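You operate a simulated robot arm through the tools that you are given. There is no shell and no other tool.

You run a simulated robot arm. Do the job below in one go: nothing can be reset, and whatever is moved stays where it is left.

TASK
Lock the blue arm at mark two, hang the probe in it and read the meter.
Fine: free the orange handle to slide the arm; wait for STEADY. Where these are worked on the way, their far stop is far enough and under half their travel is too little: orange handle.

The check looks at the end state, three seconds after you hand in, the way a careful person would. Anything else that was tipped, shoved, dropped, spilled or broken makes it a failure.

THE ROBOT
A 7-joint arm with a two-finger parallel gripper, fixed in place. Base frame: the origin is at the foot of the arm, x ahead of it, y to its left, z up; the work surface is at about z = 0. Readings come in m, rad, newtons and seconds.
With the tool pointing down near the work surface it reaches from about 0.22 to 0.58 m from the base axis. Its first joint turns from -1.152 to 1.152 rad. Payload 2.5 kg.
The TCP is the grasp point between the finger pads, 0.023 m short of the fingertips. In the tool frame z runs along the fingers and y along their closing line. The gripper opens to 0.094 m. The fingers are 0.038 m wide and 0.01 m thick; the gripper's body (0.054 by 0.096 m) begins 0.039 m behind the TCP.
Orientation is told as [roll, pitch, yaw] about the base's x, y, z axes, in that order, counted from this pose: with the fingers straight down and closing along the base's y, the tool's x points along the base's -x, its y along +y and its z along -z.

THE INTERFACE
- The arm moves only by the tool move_arm. Its argument "targets" is a list of rows, each a list of 3 entries, a list of its own where there are three numbers: the shift along the base's x, y, z in units of 200 mm (1.0 is 200 mm), then the turn, a rotation vector about the base's x, y, z in units of 90 degrees (1.0 is 90 degrees), then the finger opening in m, from 0 to 0.094. In form: [[[tx, ty, tz], [rx, ry, rz], grip], ...]. A call has 1 to 20 rows; each row is the pose to reach, as a shift and turn from the pose commanded when the call began. A call with a number of a shift or a turn outside -1 to 1 is refused whole. Each row takes 0.2 s and may step no farther than 0.05 m and 0.15 rad from the row before; otherwise, or with a gripper value out of range, the whole call is refused. A pose out of reach is approached as far as the arm can. The call stops where the force on the tool passes 40 N (or 10 N more than at its start, if that is more) or the arm is blocked; 0.2 s more then pass. The fingers move at their own pace (about 0.108 m/s each) and stop on an object; they squeeze with about 43 N. The grip force told is the motor's: it shows also when the fingers shut on nothing. Time passes only in rows, and 0.2 s behind the last, so rows that repeat a pose let the fingers close. The reply holds the time, the measured pose of the TCP, the force on the tool along the base axes, the opening and the grip force, in the units named above and with some noise, with the torque about the TCP (base axes, N m) and any sound that the robot's microphone picked up.
- Cameras (640 x 400 px; columns grow to the right, rows downward): "scene" is fixed at [0.1119, -0.396, 0.567]; the picture's right is [0.89, -0.45, 0.00], its down [-0.16, -0.31, -0.94] and it looks along [0.43, 0.83, -0.35] (base axes); focal length 220 px, centre (320, 200). "wrist" rides on the gripper at [0.086, 0.016, -0.074] in the tool frame; the picture's right is [-0.18, 0.98, 0.00], its down [-0.58, -0.11, -0.81] and it looks along [-0.79, -0.15, 0.59] (tool axes); focal length 243 px, centre (320, 200). There is no depth. A picture from a camera that has moved, and an enlarged one, comes with that camera's place and axes in the base frame and with its lens.
- grab_frame(camera): a new picture of that camera. It takes no simulated time.
- zoom(camera, box): a new picture of the part [left, top, right, bottom] of that camera's present view, enlarged. It takes no simulated time.
- job_done(): hands the job in; it is judged then, once.

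Places have to be worked out from the pictures, the camera data and where the tool is seen. Open the gripper and draw the arm clear of the work before you hand the job in, unless the task says otherwise.

The tools are called as a command line: name --argument value ..., lists and objects as JSON in quotes. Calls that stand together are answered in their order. move_arm: Moves the arm, as the interface text tells. Its arguments: {"type":"object","properties":{"targets":{"type":"array"}},"required":["targets"]} The other tools are called the same way: grab_frame (camera) takes a picture; zoom (camera, box) takes an enlarged picture of a part of a camera's view; job_done () hands the job in.

At the start:

```text
clock: 0.0
tool_pos: [0.3031, 0.1544, 0.5315]
tcp_rot: [0.0, 0.001, 0.001]
wrist_force: [-0.2, -0.7, -0.1]
moment: [0.0, 0.0, 0.01]
grip_width: 0.0941
finger_force: 0.0
```

scene: 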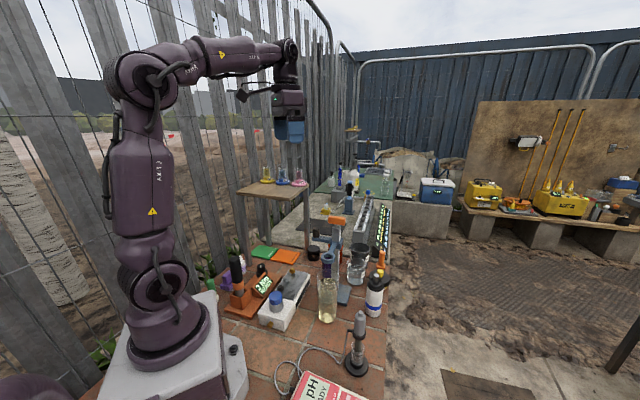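
wrist: 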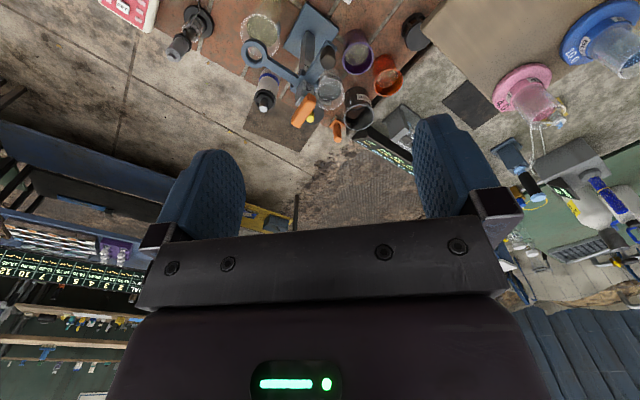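

I'll start by enlarging the parts of the scene where the blue arm, the probe and the meter seem to stand.

zoom --camera "scene" --box '[220, 180, 420, 305]'

zoom --camera "scene" --box '[200, 240, 420, 400]'

zoom --camera "wrist" --box '[140, 0, 460, 200]'

```text
3.20 times, centred on (320, 242) of scene
camera zoom: at [0.1119, -0.396, 0.567], right [0.89, -0.45, 0.0], down [-0.16, -0.31, -0.94], along [0.43, 0.83, -0.35], focal length 703 px, centre (320, 64)
```

zoom: 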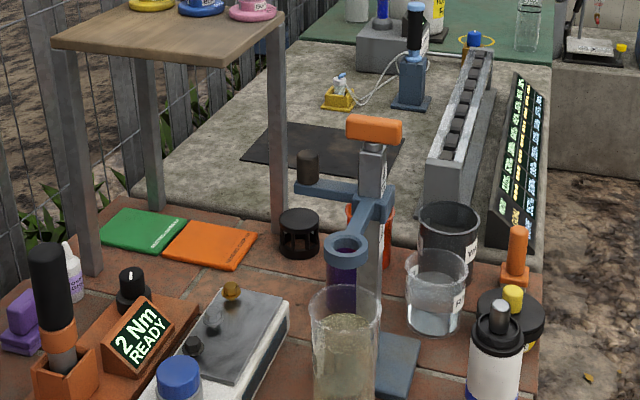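

```text
2.50 times, centred on (310, 320) of scene
camera zoom: at [0.1119, -0.396, 0.567], right [0.89, -0.45, 0.0], down [-0.16, -0.31, -0.94], along [0.43, 0.83, -0.35], focal length 549 px, centre (345, -100)
```

zoom: 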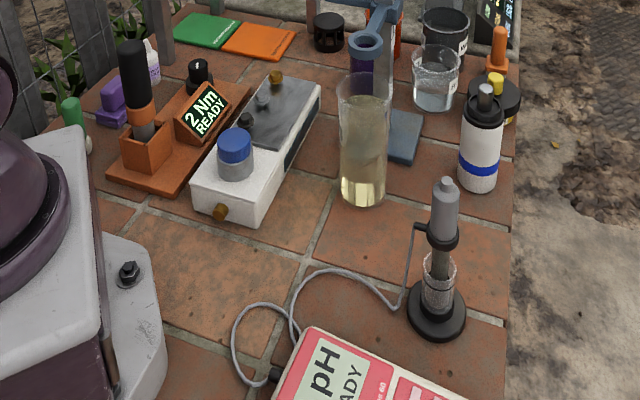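

```text
2.00 times, centred on (300, 100) of wrist
camera zoom: at [0.2162, 0.1719, 0.6063], right [0.18, 0.98, 0.0], down [0.58, -0.11, 0.81], along [0.79, -0.15, -0.59], focal length 485 px, centre (360, 400)
```

zoom: 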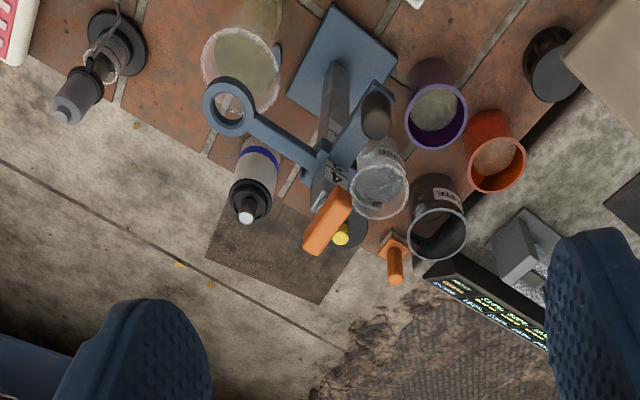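

Next I look closer at the stand, its post marks, the handle, the meter and the probe.

zoom --camera "scene" --box '[305, 205, 385, 255]'

zoom --camera "scene" --box '[260, 300, 420, 400]'

zoom --camera "wrist" --box '[230, 0, 390, 140]'

zoom --camera "wrist" --box '[280, 60, 360, 130]'

```text
8.00 times, centred on (345, 230) of scene
camera zoom: at [0.1119, -0.396, 0.567], right [0.89, -0.45, 0.0], down [-0.16, -0.31, -0.94], along [0.43, 0.83, -0.35], focal length 1757 px, centre (120, -40)
```

zoom: 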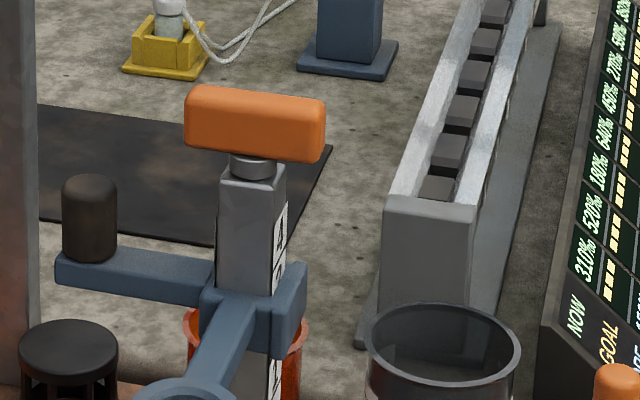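

```text
4.00 times, centred on (340, 350) of scene
camera zoom: at [0.1119, -0.396, 0.567], right [0.89, -0.45, 0.0], down [-0.16, -0.31, -0.94], along [0.43, 0.83, -0.35], focal length 879 px, centre (240, -400)
```

zoom: 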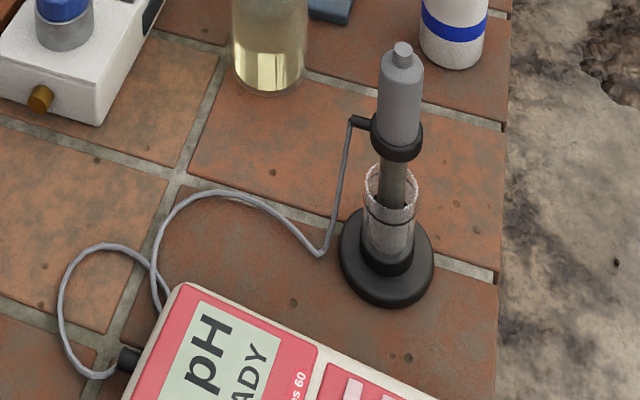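

```text
2.86 times, centred on (310, 70) of wrist
camera zoom: at [0.2162, 0.1719, 0.6063], right [0.18, 0.98, 0.0], down [0.58, -0.11, 0.81], along [0.79, -0.15, -0.59], focal length 693 px, centre (349, 571)
```

zoom: 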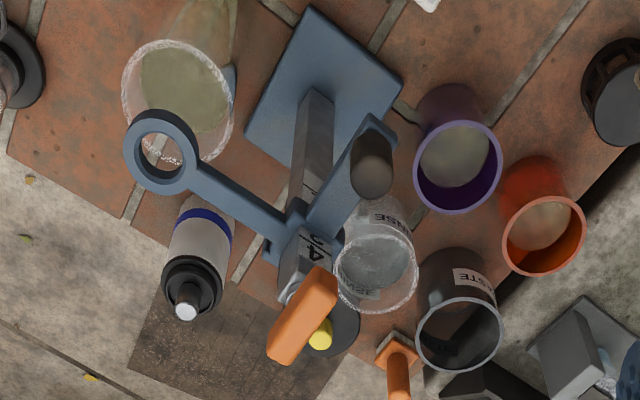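

```text
5.71 times, centred on (320, 95) of wrist
camera zoom: at [0.2162, 0.1719, 0.6063], right [0.18, 0.98, 0.0], down [0.58, -0.11, 0.81], along [0.79, -0.15, -0.59], focal length 1386 px, centre (320, 800)
```

zoom: 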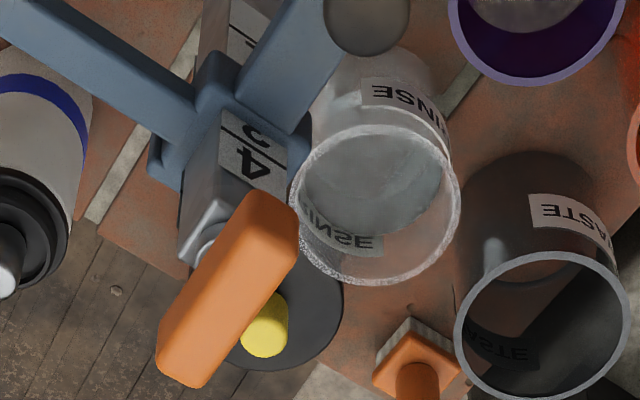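

The stand's post is near (0.43, 0.107) with the orange handle on top at z≈0.275, the ring is over the tall cylinder near (0.36, 0.04), and the knob is near (0.38, 0.15, 0.227). I'll lower and yaw the wrist camera to read the marks on the post face that looks toward -x/+y.

move_arm --targets '[[[0.02, 0.02, -0.16], [0, 0, -0.065], 0.094], [[0.045, 0.04, -0.32], [0, 0, -0.13], 0.094], [[0.067, 0.06, -0.48], [0, 0, -0.195], 0.094], [[0.09, 0.08, -0.64], [0, 0, -0.26], 0.094], [[0.11, 0.1, -0.8], [0, 0, -0.325], 0.094], [[0.135, 0.12, -0.95], [0, 0, -0.39], 0.094]]'

grab_frame --camera "wrist"

```text
clock: 1.4
tool_pos: [0.3309, 0.1797, 0.3393]
tcp_rot: [-0.001, 0.001, -0.614]
wrist_force: [-1.2, 0.4, -0.6]
moment: [0.0, 0.01, -0.01]
grip_width: 0.0941
finger_force: 0.0
```

```text
taken
camera wrist: at [0.269, 0.2444, 0.4143], right [0.72, 0.7, 0.0], down [0.41, -0.42, 0.81], along [0.56, -0.58, -0.59], focal length 243 px, centre (320, 200)
```

wrist: 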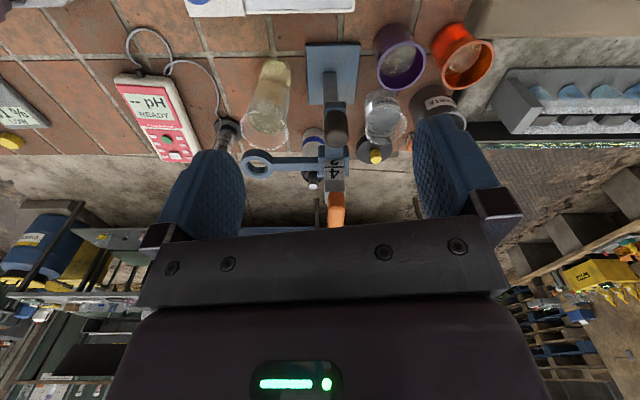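

Good view: I zoom into the post's label, the meter, and the whole stand.

zoom --camera "wrist" --box '[295, 90, 375, 230]'

zoom --camera "wrist" --box '[300, 120, 364, 190]'

zoom --camera "wrist" --box '[100, 50, 240, 180]'

zoom --camera "wrist" --box '[220, 30, 420, 190]'

```text
2.86 times, centred on (335, 160) of wrist
camera zoom: at [0.269, 0.2444, 0.4143], right [0.72, 0.7, 0.0], down [0.41, -0.42, 0.81], along [0.56, -0.58, -0.59], focal length 693 px, centre (277, 314)
```

zoom: 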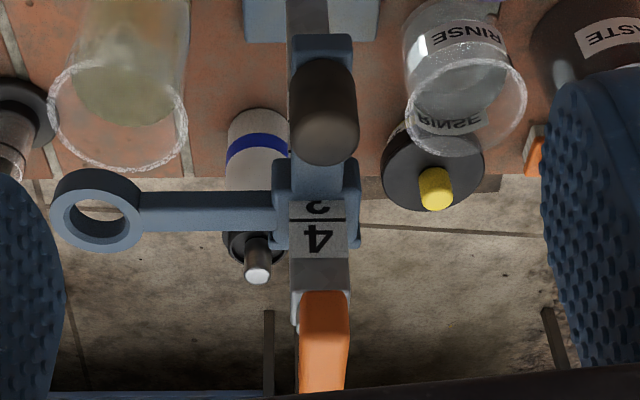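

```text
5.71 times, centred on (332, 155) of wrist
camera zoom: at [0.269, 0.2444, 0.4143], right [0.72, 0.7, 0.0], down [0.41, -0.42, 0.81], along [0.56, -0.58, -0.59], focal length 1386 px, centre (251, 457)
```

zoom: 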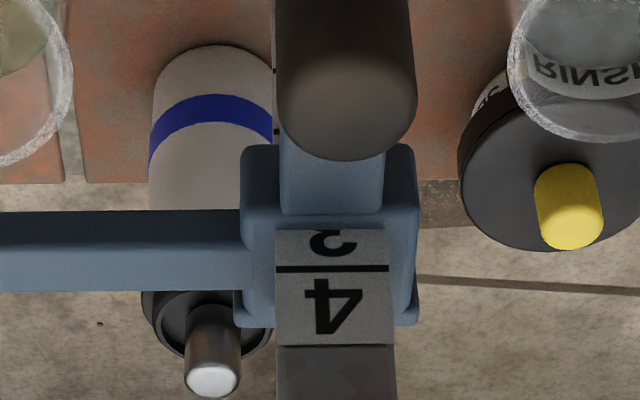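

```text
3.08 times, centred on (170, 115) of wrist
camera zoom: at [0.269, 0.2444, 0.4143], right [0.72, 0.7, 0.0], down [0.41, -0.42, 0.81], along [0.56, -0.58, -0.59], focal length 746 px, centre (782, 462)
```

zoom: 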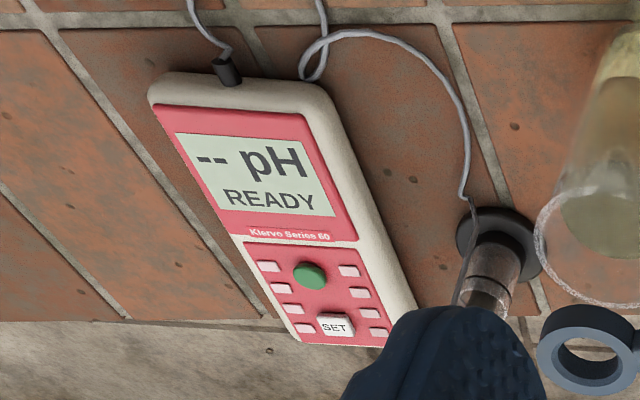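

```text
2.50 times, centred on (320, 110) of wrist
camera zoom: at [0.269, 0.2444, 0.4143], right [0.72, 0.7, 0.0], down [0.41, -0.42, 0.81], along [0.56, -0.58, -0.59], focal length 606 px, centre (320, 425)
```

zoom: 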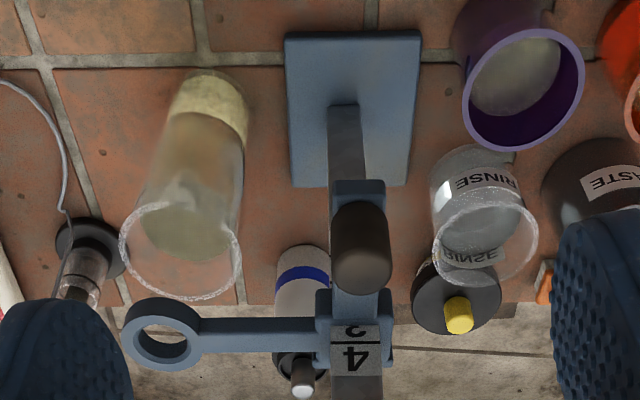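

The meter shows "-- pH READY" and the label reads 4, a line, then 3 going under the sleeve. I zoom in on the other label face in the scene camera to learn the mark layout.

zoom --camera "scene" --box '[325, 212, 361, 272]'

zoom --camera "scene" --box '[325, 240, 357, 260]'

zoom --camera "scene" --box '[320, 180, 390, 300]'

```text
6.67 times, centred on (343, 242) of scene
camera zoom: at [0.1119, -0.396, 0.567], right [0.89, -0.45, 0.0], down [-0.16, -0.31, -0.94], along [0.43, 0.83, -0.35], focal length 1464 px, centre (167, -80)
```

zoom: 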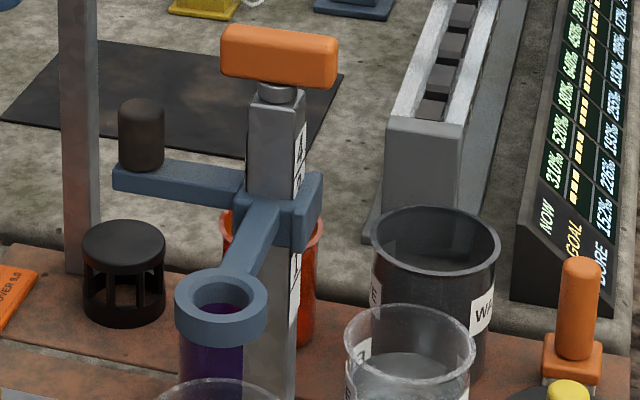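

```text
16.00 times, centred on (341, 250) of scene
camera zoom: at [0.1119, -0.396, 0.567], right [0.89, -0.45, 0.0], down [-0.16, -0.31, -0.94], along [0.43, 0.83, -0.35], focal length 3514 px, centre (-16, -600)
```

zoom: 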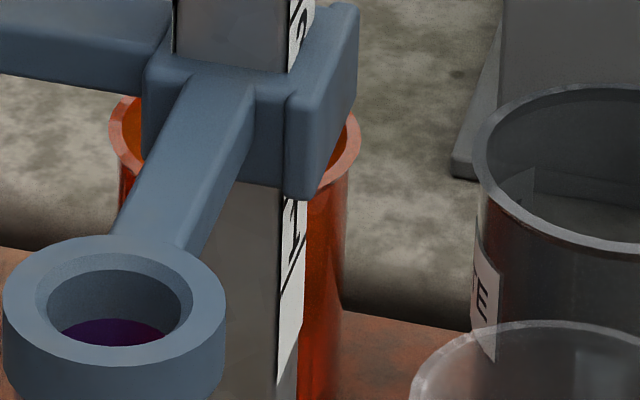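

```text
3.33 times, centred on (355, 240) of scene
camera zoom: at [0.1119, -0.396, 0.567], right [0.89, -0.45, 0.0], down [-0.16, -0.31, -0.94], along [0.43, 0.83, -0.35], focal length 732 px, centre (203, 67)
```

zoom: 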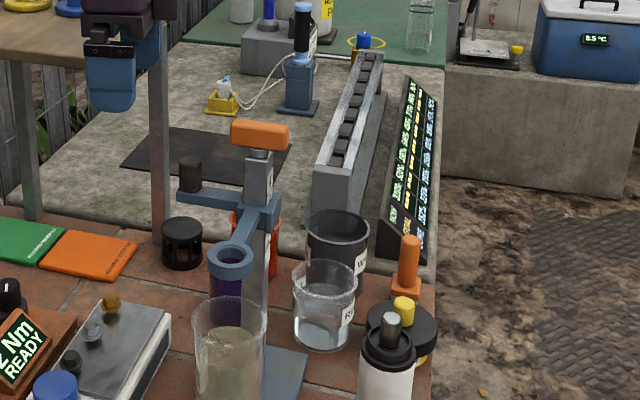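

Both label faces agree: each digit stands on its own line, with lines at z ≈ 0.165, 0.185, 0.205 and 0.225, and the sleeve spans about 0.190–0.214. The handle is at (0.428, 0.106), z 0.269–0.292, lying along −45°. I'll move above it with the fingers set to close across it.

move_arm --targets '[[[0.12, -0.09, 0.02], [0, 0, -0.03], 0.094], [[0.245, -0.18, 0.02], [0, 0, -0.06], 0.094], [[0.37, -0.275, 0.02], [0, 0, -0.09], 0.094], [[0.485, -0.367, 0.02], [0, 0, -0.11], 0.094], [[0.485, -0.367, 0.02], [0, 0, -0.11], 0.094]]'

zoom --camera "scene" --box '[300, 150, 400, 250]'

grab_frame --camera "wrist"

```text
clock: 2.6
tool_pos: [0.427, 0.1074, 0.3473]
tcp_rot: [0.0, -0.001, -0.786]
wrist_force: [-1.0, -0.3, 0.3]
moment: [-0.02, 0.01, 0.04]
grip_width: 0.094
finger_force: 0.1
```

```text
4.00 times, centred on (350, 200) of scene
camera zoom: at [0.1119, -0.396, 0.567], right [0.89, -0.45, 0.0], down [-0.16, -0.31, -0.94], along [0.43, 0.83, -0.35], focal length 879 px, centre (200, 200)
```

zoom: 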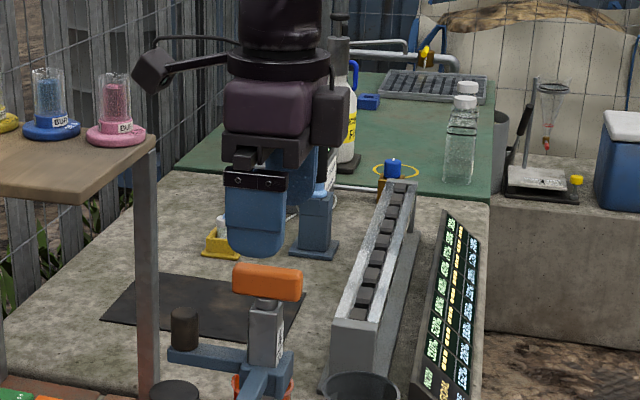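

```text
taken
camera wrist: at [0.3786, 0.18, 0.4212], right [0.83, 0.56, 0.0], down [0.33, -0.49, 0.81], along [0.46, -0.67, -0.59], focal length 243 px, centre (320, 200)
```

wrist: 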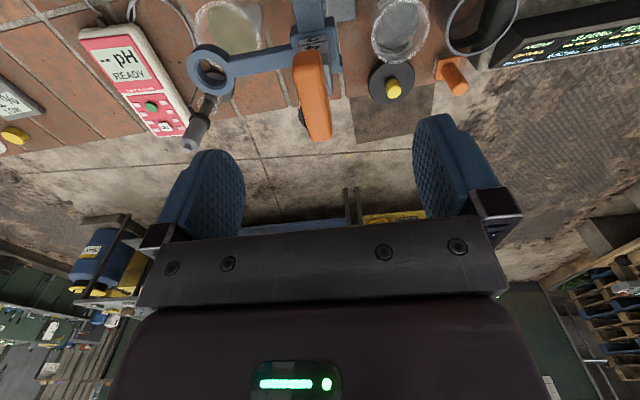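

The handle reads as centred at about (0.426, 0.107) and aligned with −45°, right under the TCP. I go down so the fingertips stop just above the post top, and close lightly around the handle.

move_arm --targets '[[[0, 0, -0.1], [0, 0, 0], 0.06], [[0, 0, -0.2], [0, 0, 0], 0.05], [[0, 0, -0.285], [0, 0, 0], 0.05], [[0, 0, -0.285], [0, 0, 0], 0.05], [[0, 0, -0.285], [0, 0, 0], 0.01], [[0, 0, -0.285], [0, 0, 0], 0.01], [[0, 0, -0.285], [0, 0, 0], 0.01]]'

zoom --camera "scene" --box '[300, 170, 400, 270]'

grab_frame --camera "wrist"

```text
clock: 4.2
tool_pos: [0.4259, 0.1039, 0.2889]
tcp_rot: [-0.008, 0.0, -0.789]
wrist_force: [-19.8, -11.0, 4.0]
moment: [-0.24, 0.23, 0.02]
grip_width: 0.0176
finger_force: 45.4
```

```text
4.00 times, centred on (350, 220) of scene
camera zoom: at [0.1119, -0.396, 0.567], right [0.89, -0.45, 0.0], down [-0.16, -0.31, -0.94], along [0.43, 0.83, -0.35], focal length 879 px, centre (200, 120)
```

zoom: 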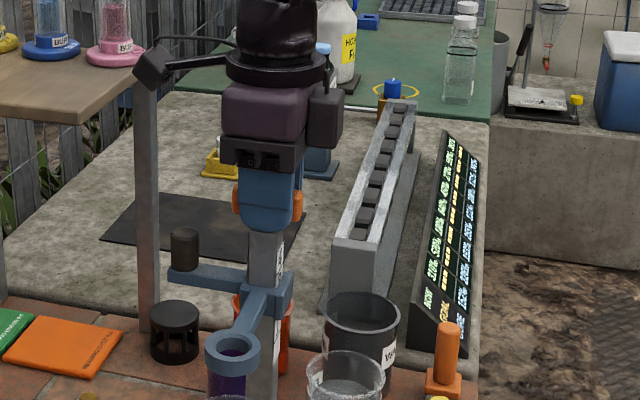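

```text
taken
camera wrist: at [0.3771, 0.1785, 0.3628], right [0.83, 0.56, -0.01], down [0.34, -0.49, 0.81], along [0.45, -0.67, -0.59], focal length 243 px, centre (320, 200)
```

wrist: 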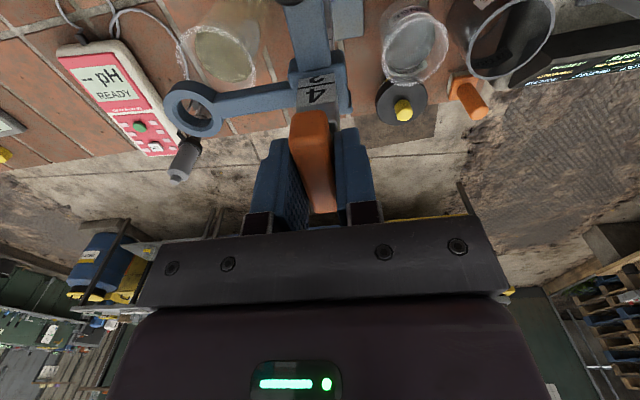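

The handle is gripped (17.6 mm) with a small side force, so I first ease the commanded position toward the measured one. Then I try a gentle counter-clockwise turn and watch the torque.

move_arm --targets '[[[-0.008, -0.014, 0], [0, 0, 0], 0.01], [[-0.008, -0.014, 0], [0, 0, 0.04], 0.01], [[-0.008, -0.014, 0], [0, 0, 0.08], 0.01], [[-0.008, -0.014, 0], [0, 0, 0.12], 0.01], [[-0.008, -0.014, 0], [0, 0, 0.12], 0.01]]'

```text
clock: 5.2
tool_pos: [0.4266, 0.1053, 0.2888]
tcp_rot: [0.008, -0.001, -0.613]
wrist_force: [2.5, 1.2, -2.3]
moment: [0.08, 0.26, -0.03]
grip_width: 0.0174
finger_force: 44.7
stopped in row 4: the force on the tool passed its limit at 42 N (the readings are from after the stop); the commanded pose is now the measured one
```

It stopped on a force peak but the residual force is small after a 10° turn; I check whether the handle really turned with the fingers.

grab_frame --camera "wrist"

zoom --camera "scene" --box '[310, 190, 380, 260]'

```text
taken
camera wrist: at [0.3645, 0.1684, 0.3628], right [0.72, 0.7, 0.01], down [0.41, -0.43, 0.81], along [0.57, -0.57, -0.59], focal length 243 px, centre (320, 200)
```

wrist: 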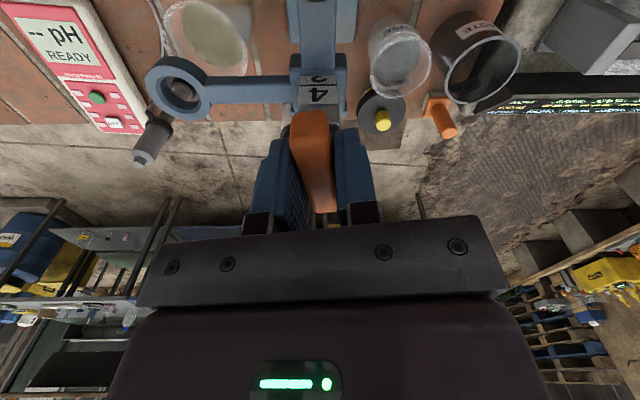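

```text
5.71 times, centred on (345, 225) of scene
camera zoom: at [0.1119, -0.396, 0.567], right [0.89, -0.45, 0.0], down [-0.16, -0.31, -0.94], along [0.43, 0.83, -0.35], focal length 1255 px, centre (177, 57)
```

zoom: 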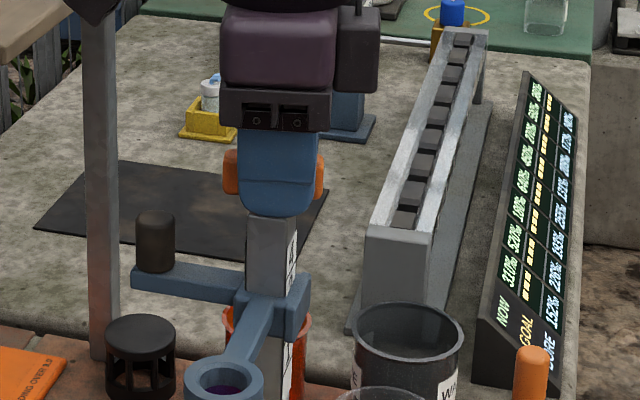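

The handle followed the fingers by about 10° and the side force has relaxed. I continue counter-clockwise in small steps.

move_arm --targets '[[[0, 0, 0], [0, 0, 0.03], 0.01], [[0, 0, 0], [0, 0, 0.06], 0.01], [[0, 0, 0], [0, 0, 0.09], 0.01], [[0, 0, 0], [0, 0, 0.12], 0.01]]'

```text
clock: 6.2
tool_pos: [0.4274, 0.1056, 0.29]
tcp_rot: [0.006, 0.0, -0.422]
wrist_force: [5.0, 4.7, -17.2]
moment: [-0.26, -0.4, -0.03]
grip_width: 0.0177
finger_force: 44.4
```

It keeps turning with small torque; 21° done so far. I go on toward the stop.

move_arm --targets '[[[0, 0, 0], [0, 0, 0.03], 0.01], [[0, 0, 0], [0, 0, 0.06], 0.01], [[0, 0, 0], [0, 0, 0.09], 0.01], [[0, 0, 0], [0, 0, 0.12], 0.01], [[0, 0, 0], [0, 0, 0.15], 0.01], [[0, 0, 0], [0, 0, 0.18], 0.01], [[0, 0, 0], [0, 0, 0.18], 0.01]]'

```text
clock: 7.8
tool_pos: [0.427, 0.1044, 0.2883]
tcp_rot: [0.013, -0.006, -0.138]
wrist_force: [21.7, 14.9, -19.7]
moment: [0.28, 0.43, -0.03]
grip_width: 0.0177
finger_force: 45.2
```

37° turned and there is some strain (+x, −z) but no stop torque; I ease the commanded point a couple of millimetres and continue.

move_arm --targets '[[[0.01, 0.006, -0.008], [0, 0, 0], 0.01], [[0.01, 0.006, -0.008], [0, 0, 0.03], 0.01], [[0.01, 0.006, -0.008], [0, 0, 0.06], 0.01], [[0.01, 0.006, -0.008], [0, 0, 0.09], 0.01], [[0.01, 0.006, -0.008], [0, 0, 0.12], 0.01], [[0.01, 0.006, -0.008], [0, 0, 0.12], 0.01]]'

```text
clock: 9.3
tool_pos: [0.4275, 0.1055, 0.2889]
tcp_rot: [0.009, 0.002, 0.051]
wrist_force: [-2.9, -1.2, 3.0]
moment: [-0.14, -0.35, 0.01]
grip_width: 0.0178
finger_force: 45.0
stopped in row 6: the force on the tool passed its limit at 44 N (the readings are from after the stop); the commanded pose is now the measured one
```

Another force spike, then relaxed; yaw has gone from −45° to +3°. I check the picture before continuing.

grab_frame --camera "wrist"

zoom --camera "scene" --box '[310, 190, 380, 260]'

```text
taken
camera wrist: at [0.34, 0.1186, 0.3633], right [0.13, 0.99, 0.01], down [0.59, -0.09, 0.8], along [0.8, -0.1, -0.59], focal length 243 px, centre (320, 200)
```

wrist: 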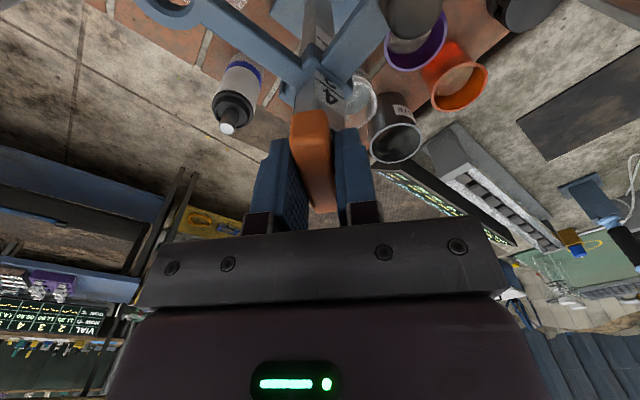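

```text
5.71 times, centred on (345, 225) of scene
camera zoom: at [0.1119, -0.396, 0.567], right [0.89, -0.45, 0.0], down [-0.16, -0.31, -0.94], along [0.43, 0.83, -0.35], focal length 1255 px, centre (177, 57)
```

zoom: 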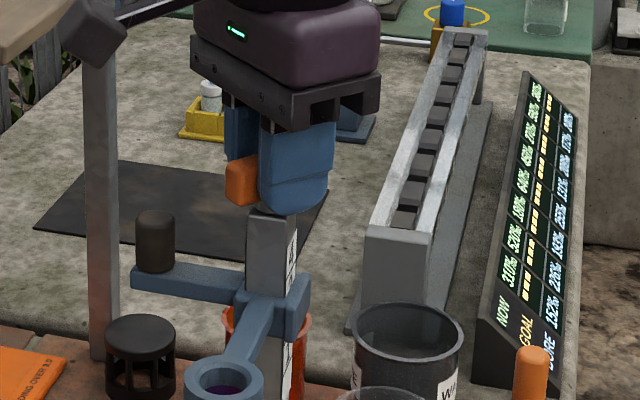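

The handle is turning cleanly and the blue arm stays put. I carry on toward the far stop.

move_arm --targets '[[[0, 0, 0], [0, 0, 0.03], 0.01], [[0, 0, 0], [0, 0, 0.06], 0.01], [[0, 0, 0], [0, 0, 0.09], 0.01], [[0, 0, 0], [0, 0, 0.12], 0.01], [[0, 0, 0], [0, 0, 0.15], 0.01], [[0, 0, 0], [0, 0, 0.18], 0.01], [[0, 0, 0], [0, 0, 0.18], 0.01]]'

```text
clock: 10.9
tool_pos: [0.4263, 0.1064, 0.2891]
tcp_rot: [0.009, 0.002, 0.336]
wrist_force: [-2.1, 8.7, 10.4]
moment: [0.33, -0.73, -0.03]
grip_width: 0.0176
finger_force: 44.8
```

It turns freely, now at 19° past the x-axis (64° in all). I continue in the same way.

move_arm --targets '[[[0, 0, 0], [0, 0, 0.03], 0.01], [[0, 0, 0], [0, 0, 0.06], 0.01], [[0, 0, 0], [0, 0, 0.09], 0.01], [[0, 0, 0], [0, 0, 0.12], 0.01], [[0, 0, 0], [0, 0, 0.15], 0.01], [[0, 0, 0], [0, 0, 0.18], 0.01], [[0, 0, 0], [0, 0, 0.18], 0.01]]'

```text
clock: 12.5
tool_pos: [0.4257, 0.107, 0.289]
tcp_rot: [0.011, 0.003, 0.616]
wrist_force: [4.1, 16.1, 4.8]
moment: [-0.44, 0.69, 0.01]
grip_width: 0.0174
finger_force: 44.8
```

move_arm --targets '[[[0, 0.004, 0], [0, 0, 0.03], 0.01], [[0, 0.004, 0], [0, 0, 0.06], 0.01], [[0, 0.004, 0], [0, 0, 0.09], 0.01], [[0, 0.004, 0], [0, 0, 0.12], 0.01], [[0, 0.004, 0], [0, 0, 0.15], 0.01], [[0, 0.004, 0], [0, 0, 0.15], 0.01]]'

```text
clock: 13.9
tool_pos: [0.426, 0.1082, 0.2887]
tcp_rot: [0.013, 0.002, 0.851]
wrist_force: [-4.2, 19.4, -1.3]
moment: [-0.27, -0.19, -1.16]
grip_width: 0.0178
finger_force: 45.1
```

The moment about z rose to −1.16 N·m at 94° of turn, so the handle is at its far stop. I relax the twist, open the fingers a little and lift off, then look.

move_arm --targets '[[[0, 0.005, 0], [0, 0, -0.02], 0.01], [[0, 0.005, 0], [0, 0, -0.02], 0.05], [[0, 0.005, 0], [0, 0, -0.02], 0.05], [[0, 0.005, 0], [0, 0, -0.02], 0.05], [[0, 0.005, 0.1], [0, 0, -0.02], 0.05], [[0, 0.005, 0.2], [0, 0, -0.02], 0.05], [[0, 0.005, 0.3], [0, 0, -0.02], 0.05], [[0, 0.005, 0.3], [0, 0, -0.02], 0.05]]'

grab_frame --camera "wrist"

zoom --camera "scene" --box '[310, 190, 380, 260]'

```text
clock: 15.7
tool_pos: [0.4268, 0.1077, 0.3513]
tcp_rot: [0.009, 0.001, 0.821]
wrist_force: [-0.4, 0.1, -0.4]
moment: [0.0, -0.01, 0.02]
grip_width: 0.0499
finger_force: 0.1
```

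```text
taken
camera wrist: at [0.3564, 0.0564, 0.4241], right [-0.59, 0.81, 0.01], down [0.48, 0.35, 0.8], along [0.64, 0.48, -0.59], focal length 243 px, centre (320, 200)
```

wrist: 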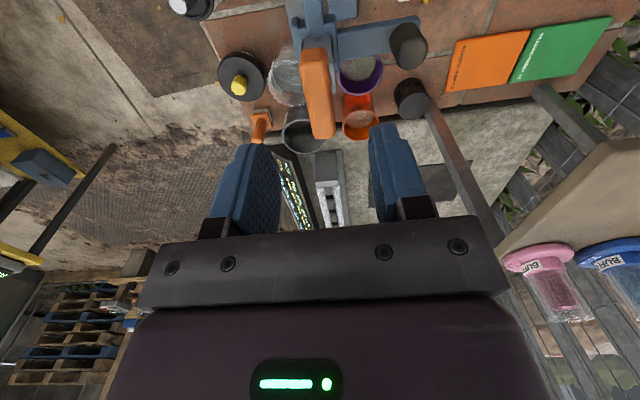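

```text
5.71 times, centred on (345, 225) of scene
camera zoom: at [0.1119, -0.396, 0.567], right [0.89, -0.45, 0.0], down [-0.16, -0.31, -0.94], along [0.43, 0.83, -0.35], focal length 1255 px, centre (177, 57)
```

zoom: 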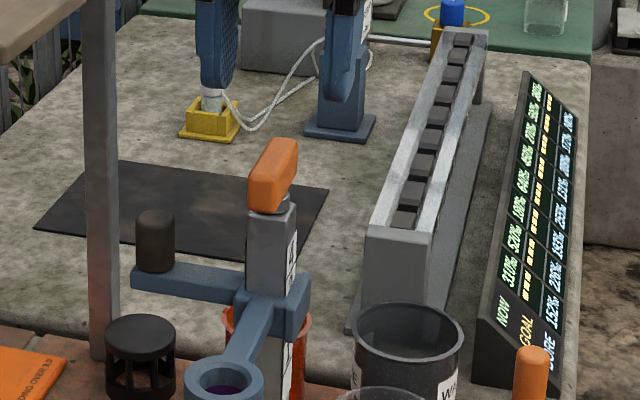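

The handle now lies at 90° to where it was, and the arm hasn't dropped. Next I swing back to yaw ≈ −43° above the black knob at about (0.380, 0.151), whose top is at z≈0.247.

move_arm --targets '[[[-0.02, 0.018, 0.05], [0, 0, -0.09], 0.056], [[-0.04, 0.036, 0.05], [0, 0, -0.18], 0.056], [[-0.06, 0.054, 0.05], [0, 0, -0.27], 0.056], [[-0.08, 0.072, 0.05], [0, 0, -0.36], 0.056], [[-0.1, 0.09, 0.05], [0, 0, -0.45], 0.056], [[-0.12, 0.108, 0.05], [0, 0, -0.54], 0.056], [[-0.14, 0.126, 0.05], [0, 0, -0.63], 0.056], [[-0.16, 0.144, 0.05], [0, 0, -0.72], 0.056], [[-0.18, 0.162, 0.03], [0, 0, -0.81], 0.056], [[-0.2, 0.18, 0], [0, 0, -0.9], 0.056], [[-0.22, 0.2, 0], [0, 0, -0.98], 0.056], [[-0.235, 0.217, 0], [0, 0, -1.0], 0.056], [[-0.235, 0.217, 0], [0, 0, -1.0], 0.056]]'

grab_frame --camera "wrist"

zoom --camera "scene" --box '[310, 150, 380, 260]'

```text
clock: 18.5
tool_pos: [0.3795, 0.1511, 0.3501]
tcp_rot: [0.008, 0.002, -0.752]
wrist_force: [-0.2, -0.2, 0.3]
moment: [0.01, 0.01, -0.03]
grip_width: 0.056
finger_force: 0.1
```

```text
taken
camera wrist: at [0.3273, 0.2232, 0.4239], right [0.81, 0.59, 0.01], down [0.35, -0.48, 0.8], along [0.48, -0.65, -0.59], focal length 243 px, centre (320, 200)
```

wrist: 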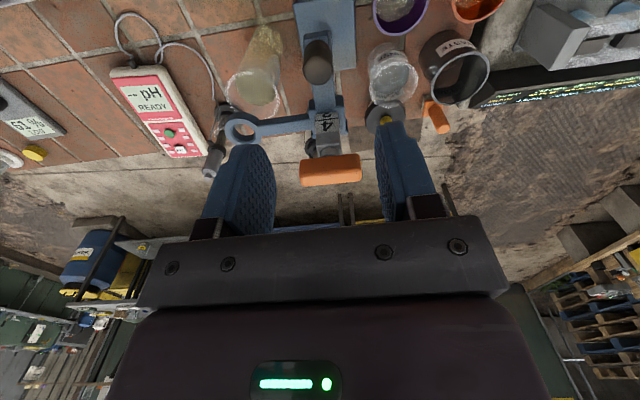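

```text
3.64 times, centred on (345, 205) of scene
camera zoom: at [0.1119, -0.396, 0.567], right [0.89, -0.45, 0.0], down [-0.16, -0.31, -0.94], along [0.43, 0.83, -0.35], focal length 799 px, centre (229, 182)
```

zoom: 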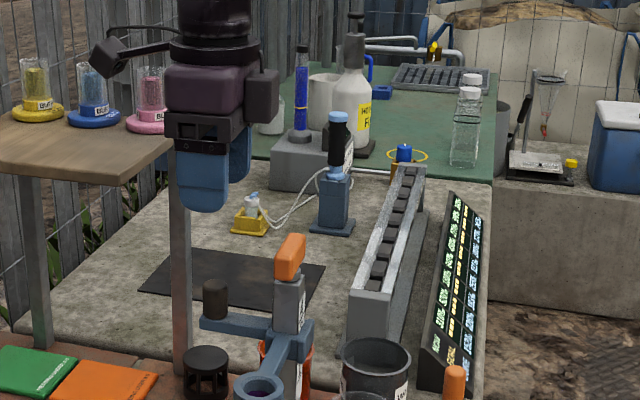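

The knob lies right on the tool axis in the wrist view. I zoom for a precise sight of the label before descending.

zoom --camera "wrist" --box '[290, 30, 360, 170]'

zoom --camera "wrist" --box '[305, 90, 349, 150]'

```text
2.86 times, centred on (325, 100) of wrist
camera zoom: at [0.3273, 0.2232, 0.4239], right [0.81, 0.59, 0.01], down [0.35, -0.48, 0.8], along [0.48, -0.65, -0.59], focal length 693 px, centre (306, 486)
```

zoom: 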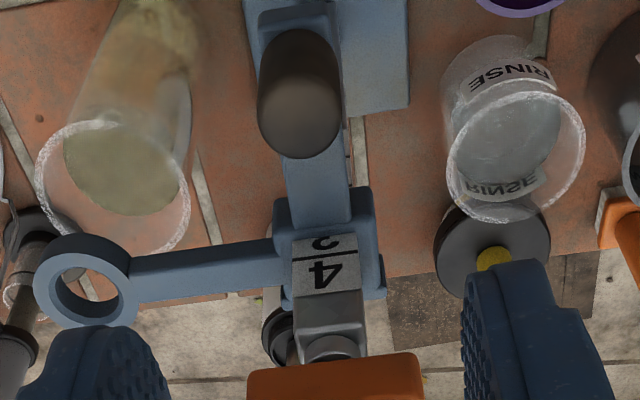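

```text
6.67 times, centred on (327, 120) of wrist
camera zoom: at [0.3273, 0.2232, 0.4239], right [0.81, 0.59, 0.01], down [0.35, -0.48, 0.8], along [0.48, -0.65, -0.59], focal length 1618 px, centre (273, 733)
```

zoom: 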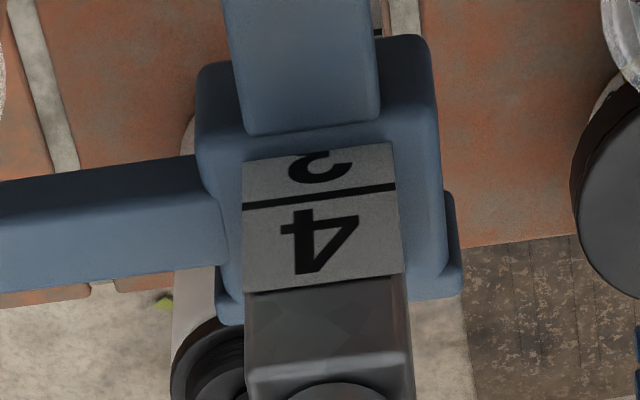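

Line 4 is about 10 mm above the collar's top edge and digit 3 is half hidden. Before moving, I take a sharper look at the collar and post from the scene camera to measure the collar height and line spacing.

zoom --camera "scene" --box '[330, 232, 356, 266]'

zoom --camera "scene" --box '[300, 240, 380, 330]'

```text
11.76 times, centred on (343, 249) of scene
camera zoom: at [0.1119, -0.396, 0.567], right [0.89, -0.45, 0.0], down [-0.16, -0.31, -0.94], along [0.43, 0.83, -0.35], focal length 2584 px, centre (49, -376)
```

zoom: 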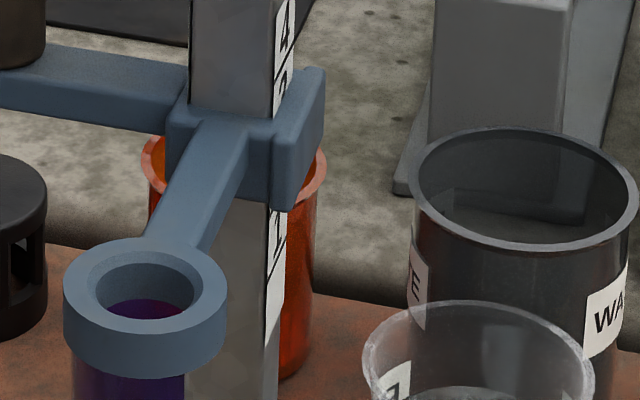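

```text
4.44 times, centred on (340, 285) of scene
camera zoom: at [0.1119, -0.396, 0.567], right [0.89, -0.45, 0.0], down [-0.16, -0.31, -0.94], along [0.43, 0.83, -0.35], focal length 976 px, centre (231, -178)
```

zoom: 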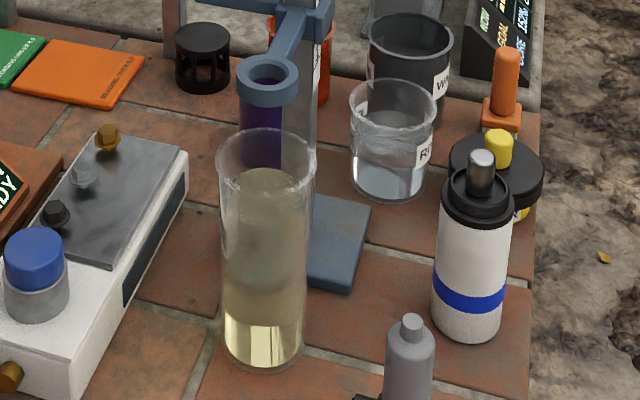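

The collar is about 22 mm tall, its top edge halfway between lines 3 and 4 and its centre near line 3. I'll now descend on the knob, close on it, and then slide in tiny steps while watching for forces and sounds.

move_arm --targets '[[[0, 0, -0.15], [0, 0, 0], 0.056], [[0, 0, -0.3], [0, 0, 0], 0.056], [[0, 0, -0.42], [0, 0, 0], 0.05], [[0, 0, -0.52], [0, 0, 0], 0.05], [[0, 0, -0.52], [0, 0, 0], 0.05], [[0, 0, -0.52], [0, 0, 0], 0.015], [[0, 0, -0.52], [0, 0, 0], 0.015], [[0, 0, -0.52], [0, 0, 0], 0.015]]'

zoom --camera "scene" --box '[300, 190, 380, 270]'

grab_frame --camera "wrist"

```text
clock: 20.3
tool_pos: [0.3801, 0.15, 0.2471]
tcp_rot: [0.017, -0.001, -0.75]
wrist_force: [26.5, 19.2, -3.4]
moment: [-0.21, 0.77, -0.09]
grip_width: 0.0218
finger_force: 44.3
```

```text
5.00 times, centred on (340, 230) of scene
camera zoom: at [0.112, -0.3959, 0.567], right [0.89, -0.45, 0.0], down [-0.16, -0.31, -0.94], along [0.43, 0.83, -0.35], focal length 1098 px, centre (220, 50)
```

zoom: 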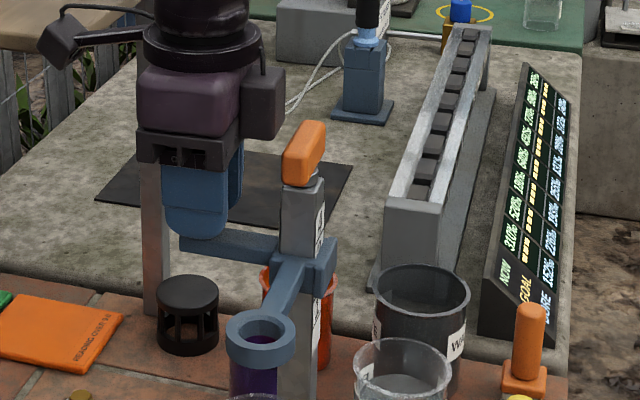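

```text
taken
camera wrist: at [0.3266, 0.2217, 0.3205], right [0.8, 0.59, 0.02], down [0.34, -0.49, 0.8], along [0.49, -0.64, -0.59], focal length 243 px, centre (320, 200)
```

wrist: 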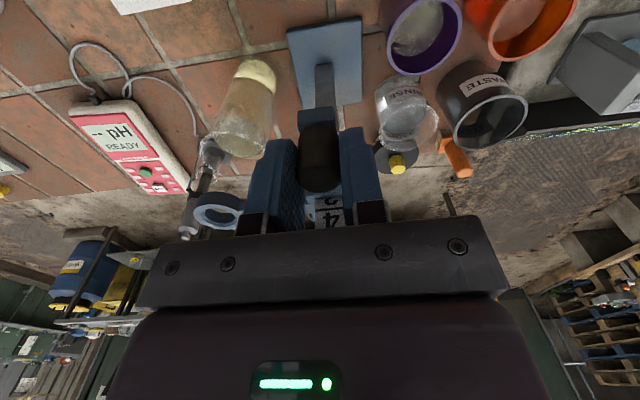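

The knob is gripped (21.8 mm); I ease out the sideways pull and slide down 8 mm in 2 mm steps.

move_arm --targets '[[[0.014, 0.01, 0], [0, 0, 0], 0.015], [[0.014, 0.01, 0], [0, 0, 0], 0.015], [[0.014, 0.01, -0.01], [0, 0, 0], 0.015], [[0.014, 0.01, -0.02], [0, 0, 0], 0.015], [[0.014, 0.01, -0.03], [0, 0, 0], 0.015], [[0.014, 0.01, -0.04], [0, 0, 0], 0.015], [[0.014, 0.01, -0.04], [0, 0, 0], 0.015]]'

```text
clock: 21.9
tool_pos: [0.3802, 0.1513, 0.2361]
tcp_rot: [-0.003, 0.006, -0.756]
wrist_force: [-28.1, -20.6, 0.0]
moment: [0.37, 0.03, 0.03]
grip_width: 0.0221
finger_force: 44.8
```

It slides with no vertical resistance (z fell about 11 mm). I centre the lateral offset and check the collar against the marks.

move_arm --targets '[[[-0.007, -0.005, 0], [0, 0, 0], 0.015], [[-0.007, -0.005, 0], [0, 0, 0], 0.015]]'

zoom --camera "scene" --box '[330, 232, 356, 266]'

zoom --camera "wrist" --box '[280, 150, 380, 250]'

```text
clock: 22.5
tool_pos: [0.3795, 0.1495, 0.2365]
tcp_rot: [0.001, 0.008, -0.752]
wrist_force: [-20.6, -18.6, -3.0]
moment: [0.9, 0.68, 0.01]
grip_width: 0.0218
finger_force: 44.6
```

```text
11.76 times, centred on (343, 249) of scene
camera zoom: at [0.1119, -0.396, 0.567], right [0.89, -0.45, 0.0], down [-0.16, -0.31, -0.94], along [0.43, 0.83, -0.35], focal length 2584 px, centre (49, -376)
```

zoom: 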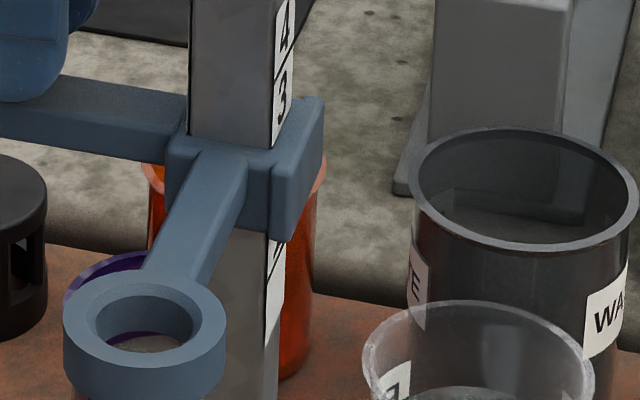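

```text
4.00 times, centred on (330, 200) of wrist
camera zoom: at [0.3283, 0.2225, 0.3108], right [0.81, 0.59, 0.0], down [0.35, -0.48, 0.8], along [0.47, -0.65, -0.6], focal length 970 px, centre (280, 200)
```

zoom: 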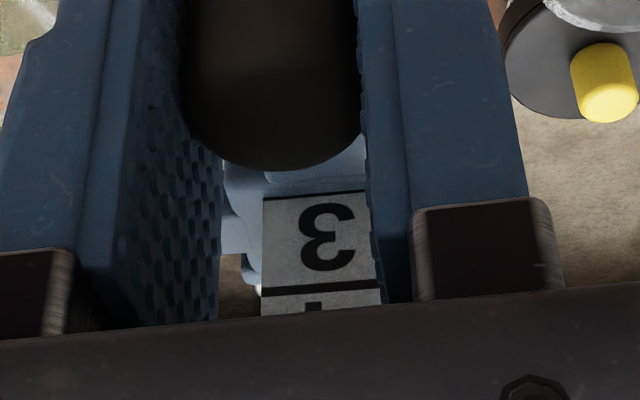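

The collar's top edge is now right at line 3, with the digit 3 standing on it, so a full step to line 2 is about 19–20 mm. I ease the lateral pull and slide down another 16 mm before fine trimming.

move_arm --targets '[[[-0.006, -0.006, -0.01], [0, 0, 0], 0.015], [[-0.006, -0.006, -0.02], [0, 0, 0], 0.015], [[-0.006, -0.006, -0.03], [0, 0, 0], 0.015], [[-0.006, -0.006, -0.04], [0, 0, 0], 0.015], [[-0.006, -0.006, -0.05], [0, 0, 0], 0.015], [[-0.006, -0.006, -0.06], [0, 0, 0], 0.015], [[-0.006, -0.006, -0.07], [0, 0, 0], 0.015], [[-0.006, -0.006, -0.08], [0, 0, 0], 0.015], [[-0.006, -0.006, -0.08], [0, 0, 0], 0.015]]'

zoom --camera "wrist" --box '[300, 180, 360, 230]'

zoom --camera "scene" --box '[330, 232, 356, 266]'

```text
clock: 24.5
tool_pos: [0.379, 0.1512, 0.2195]
tcp_rot: [0.004, 0.004, -0.751]
wrist_force: [-14.9, -14.1, 0.2]
moment: [-1.25, -0.28, 0.35]
grip_width: 0.0216
finger_force: 45.2
```

```text
8.00 times, centred on (330, 205) of wrist
camera zoom: at [0.3276, 0.2223, 0.2947], right [0.8, 0.59, 0.0], down [0.35, -0.48, 0.8], along [0.48, -0.65, -0.6], focal length 1941 px, centre (240, 160)
```

zoom: 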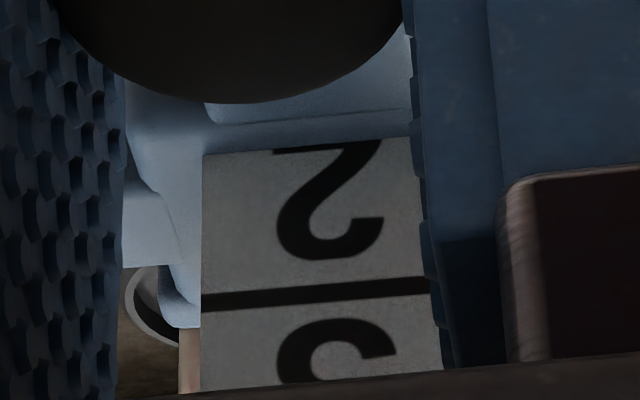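

```text
11.76 times, centred on (343, 249) of scene
camera zoom: at [0.1119, -0.396, 0.567], right [0.89, -0.45, 0.0], down [-0.16, -0.31, -0.94], along [0.43, 0.83, -0.35], focal length 2584 px, centre (49, -376)
```

zoom: 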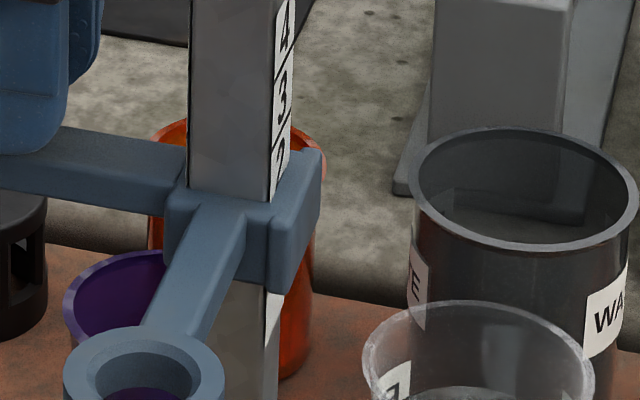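

The collar top now cuts the foot of digit 2, so line 2 is about 2.5–3 mm further down. I trim down 2.5 mm and look again.

move_arm --targets '[[[-0.006, -0.004, -0.006], [0, 0, 0], 0.015], [[-0.006, -0.004, -0.0125], [0, 0, 0], 0.015], [[-0.006, -0.004, -0.0125], [0, 0, 0], 0.015]]'

zoom --camera "wrist" --box '[300, 180, 360, 230]'

zoom --camera "scene" --box '[330, 232, 356, 266]'

```text
clock: 25.3
tool_pos: [0.3786, 0.1504, 0.218]
tcp_rot: [0.012, 0.001, -0.752]
wrist_force: [2.1, -6.7, 0.4]
moment: [0.3, 1.38, -0.25]
grip_width: 0.0219
finger_force: 45.0
```

```text
8.00 times, centred on (330, 205) of wrist
camera zoom: at [0.3273, 0.2221, 0.2922], right [0.81, 0.59, 0.01], down [0.34, -0.48, 0.8], along [0.48, -0.64, -0.59], focal length 1941 px, centre (240, 160)
```

zoom: 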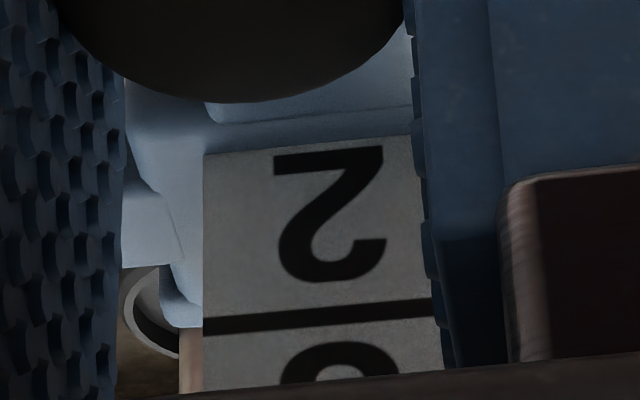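

```text
11.76 times, centred on (343, 249) of scene
camera zoom: at [0.112, -0.396, 0.567], right [0.89, -0.45, 0.0], down [-0.16, -0.31, -0.94], along [0.43, 0.83, -0.35], focal length 2584 px, centre (49, -376)
```

zoom: 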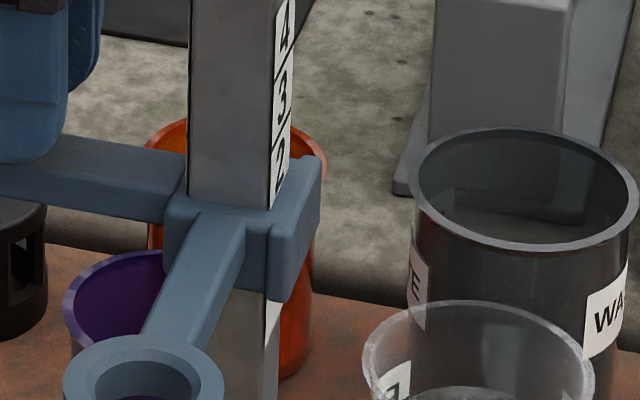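

Digit 2 is fully clear now and line 2 should be 1–2.5 mm below the edge. I trim another 1.8 mm down.

move_arm --targets '[[[0, 0, -0.005], [0, 0, 0], 0.015], [[0, 0, -0.009], [0, 0, 0], 0.015], [[0, 0, -0.009], [0, 0, 0], 0.015], [[0, 0, -0.009], [0, 0, 0], 0.015]]'

zoom --camera "wrist" --box '[300, 180, 360, 230]'

```text
clock: 26.3
tool_pos: [0.3795, 0.1499, 0.2173]
tcp_rot: [0.016, 0.0, -0.751]
wrist_force: [20.1, 3.0, -1.9]
moment: [-0.52, 0.4, -0.08]
grip_width: 0.0217
finger_force: 44.6
```

```text
8.00 times, centred on (330, 205) of wrist
camera zoom: at [0.3268, 0.222, 0.291], right [0.8, 0.59, 0.01], down [0.34, -0.48, 0.81], along [0.48, -0.64, -0.59], focal length 1941 px, centre (240, 160)
```

zoom: 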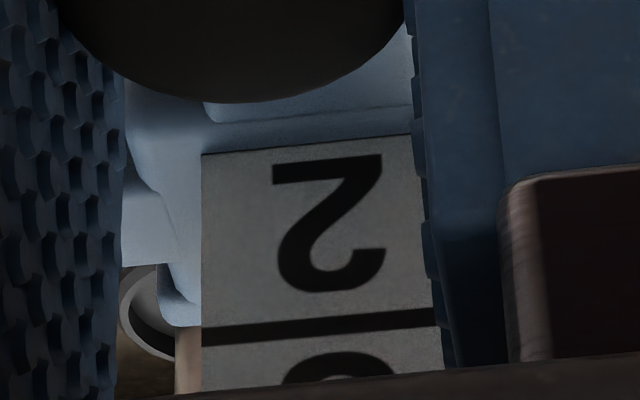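

The edge is now just reaching line 2's upper side. One more 1.2 mm trim to bring the edge onto the line.

move_arm --targets '[[[0, 0, -0.007], [0, 0, 0], 0.015], [[0, 0, -0.007], [0, 0, 0], 0.015], [[0, 0, -0.007], [0, 0, 0], 0.015]]'

zoom --camera "wrist" --box '[300, 180, 360, 230]'

zoom --camera "scene" --box '[336, 232, 352, 254]'

```text
clock: 27.1
tool_pos: [0.3799, 0.1511, 0.217]
tcp_rot: [0.015, 0.001, -0.751]
wrist_force: [25.0, 6.5, 0.9]
moment: [-0.66, 0.16, -0.04]
grip_width: 0.022
finger_force: 45.4
```

```text
8.00 times, centred on (330, 205) of wrist
camera zoom: at [0.3268, 0.222, 0.2904], right [0.81, 0.59, 0.01], down [0.34, -0.48, 0.81], along [0.48, -0.64, -0.59], focal length 1941 px, centre (240, 160)
```

zoom: 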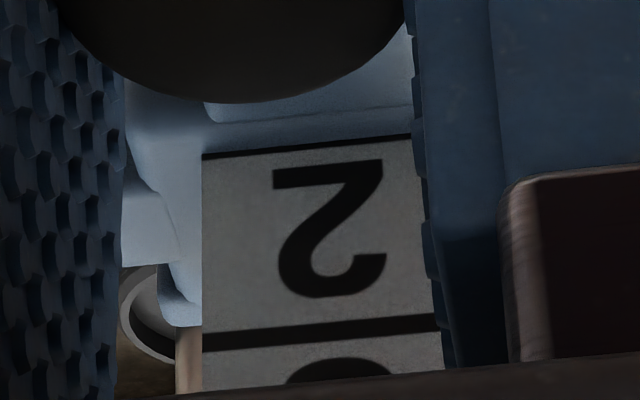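

```text
16.00 times, centred on (344, 243) of scene
camera zoom: at [0.112, -0.396, 0.567], right [0.89, -0.45, 0.0], down [-0.16, -0.31, -0.94], along [0.43, 0.83, -0.35], focal length 3514 px, centre (-64, -488)
```

zoom: 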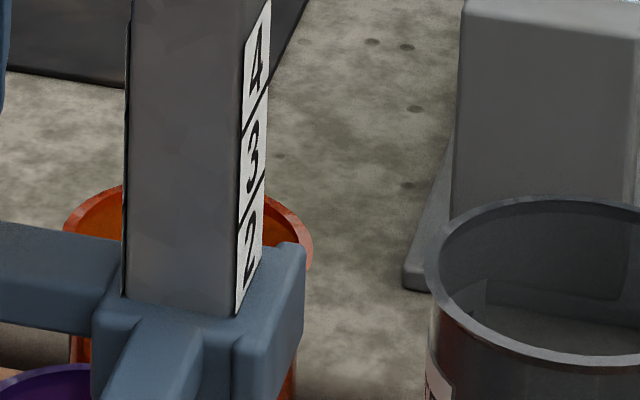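

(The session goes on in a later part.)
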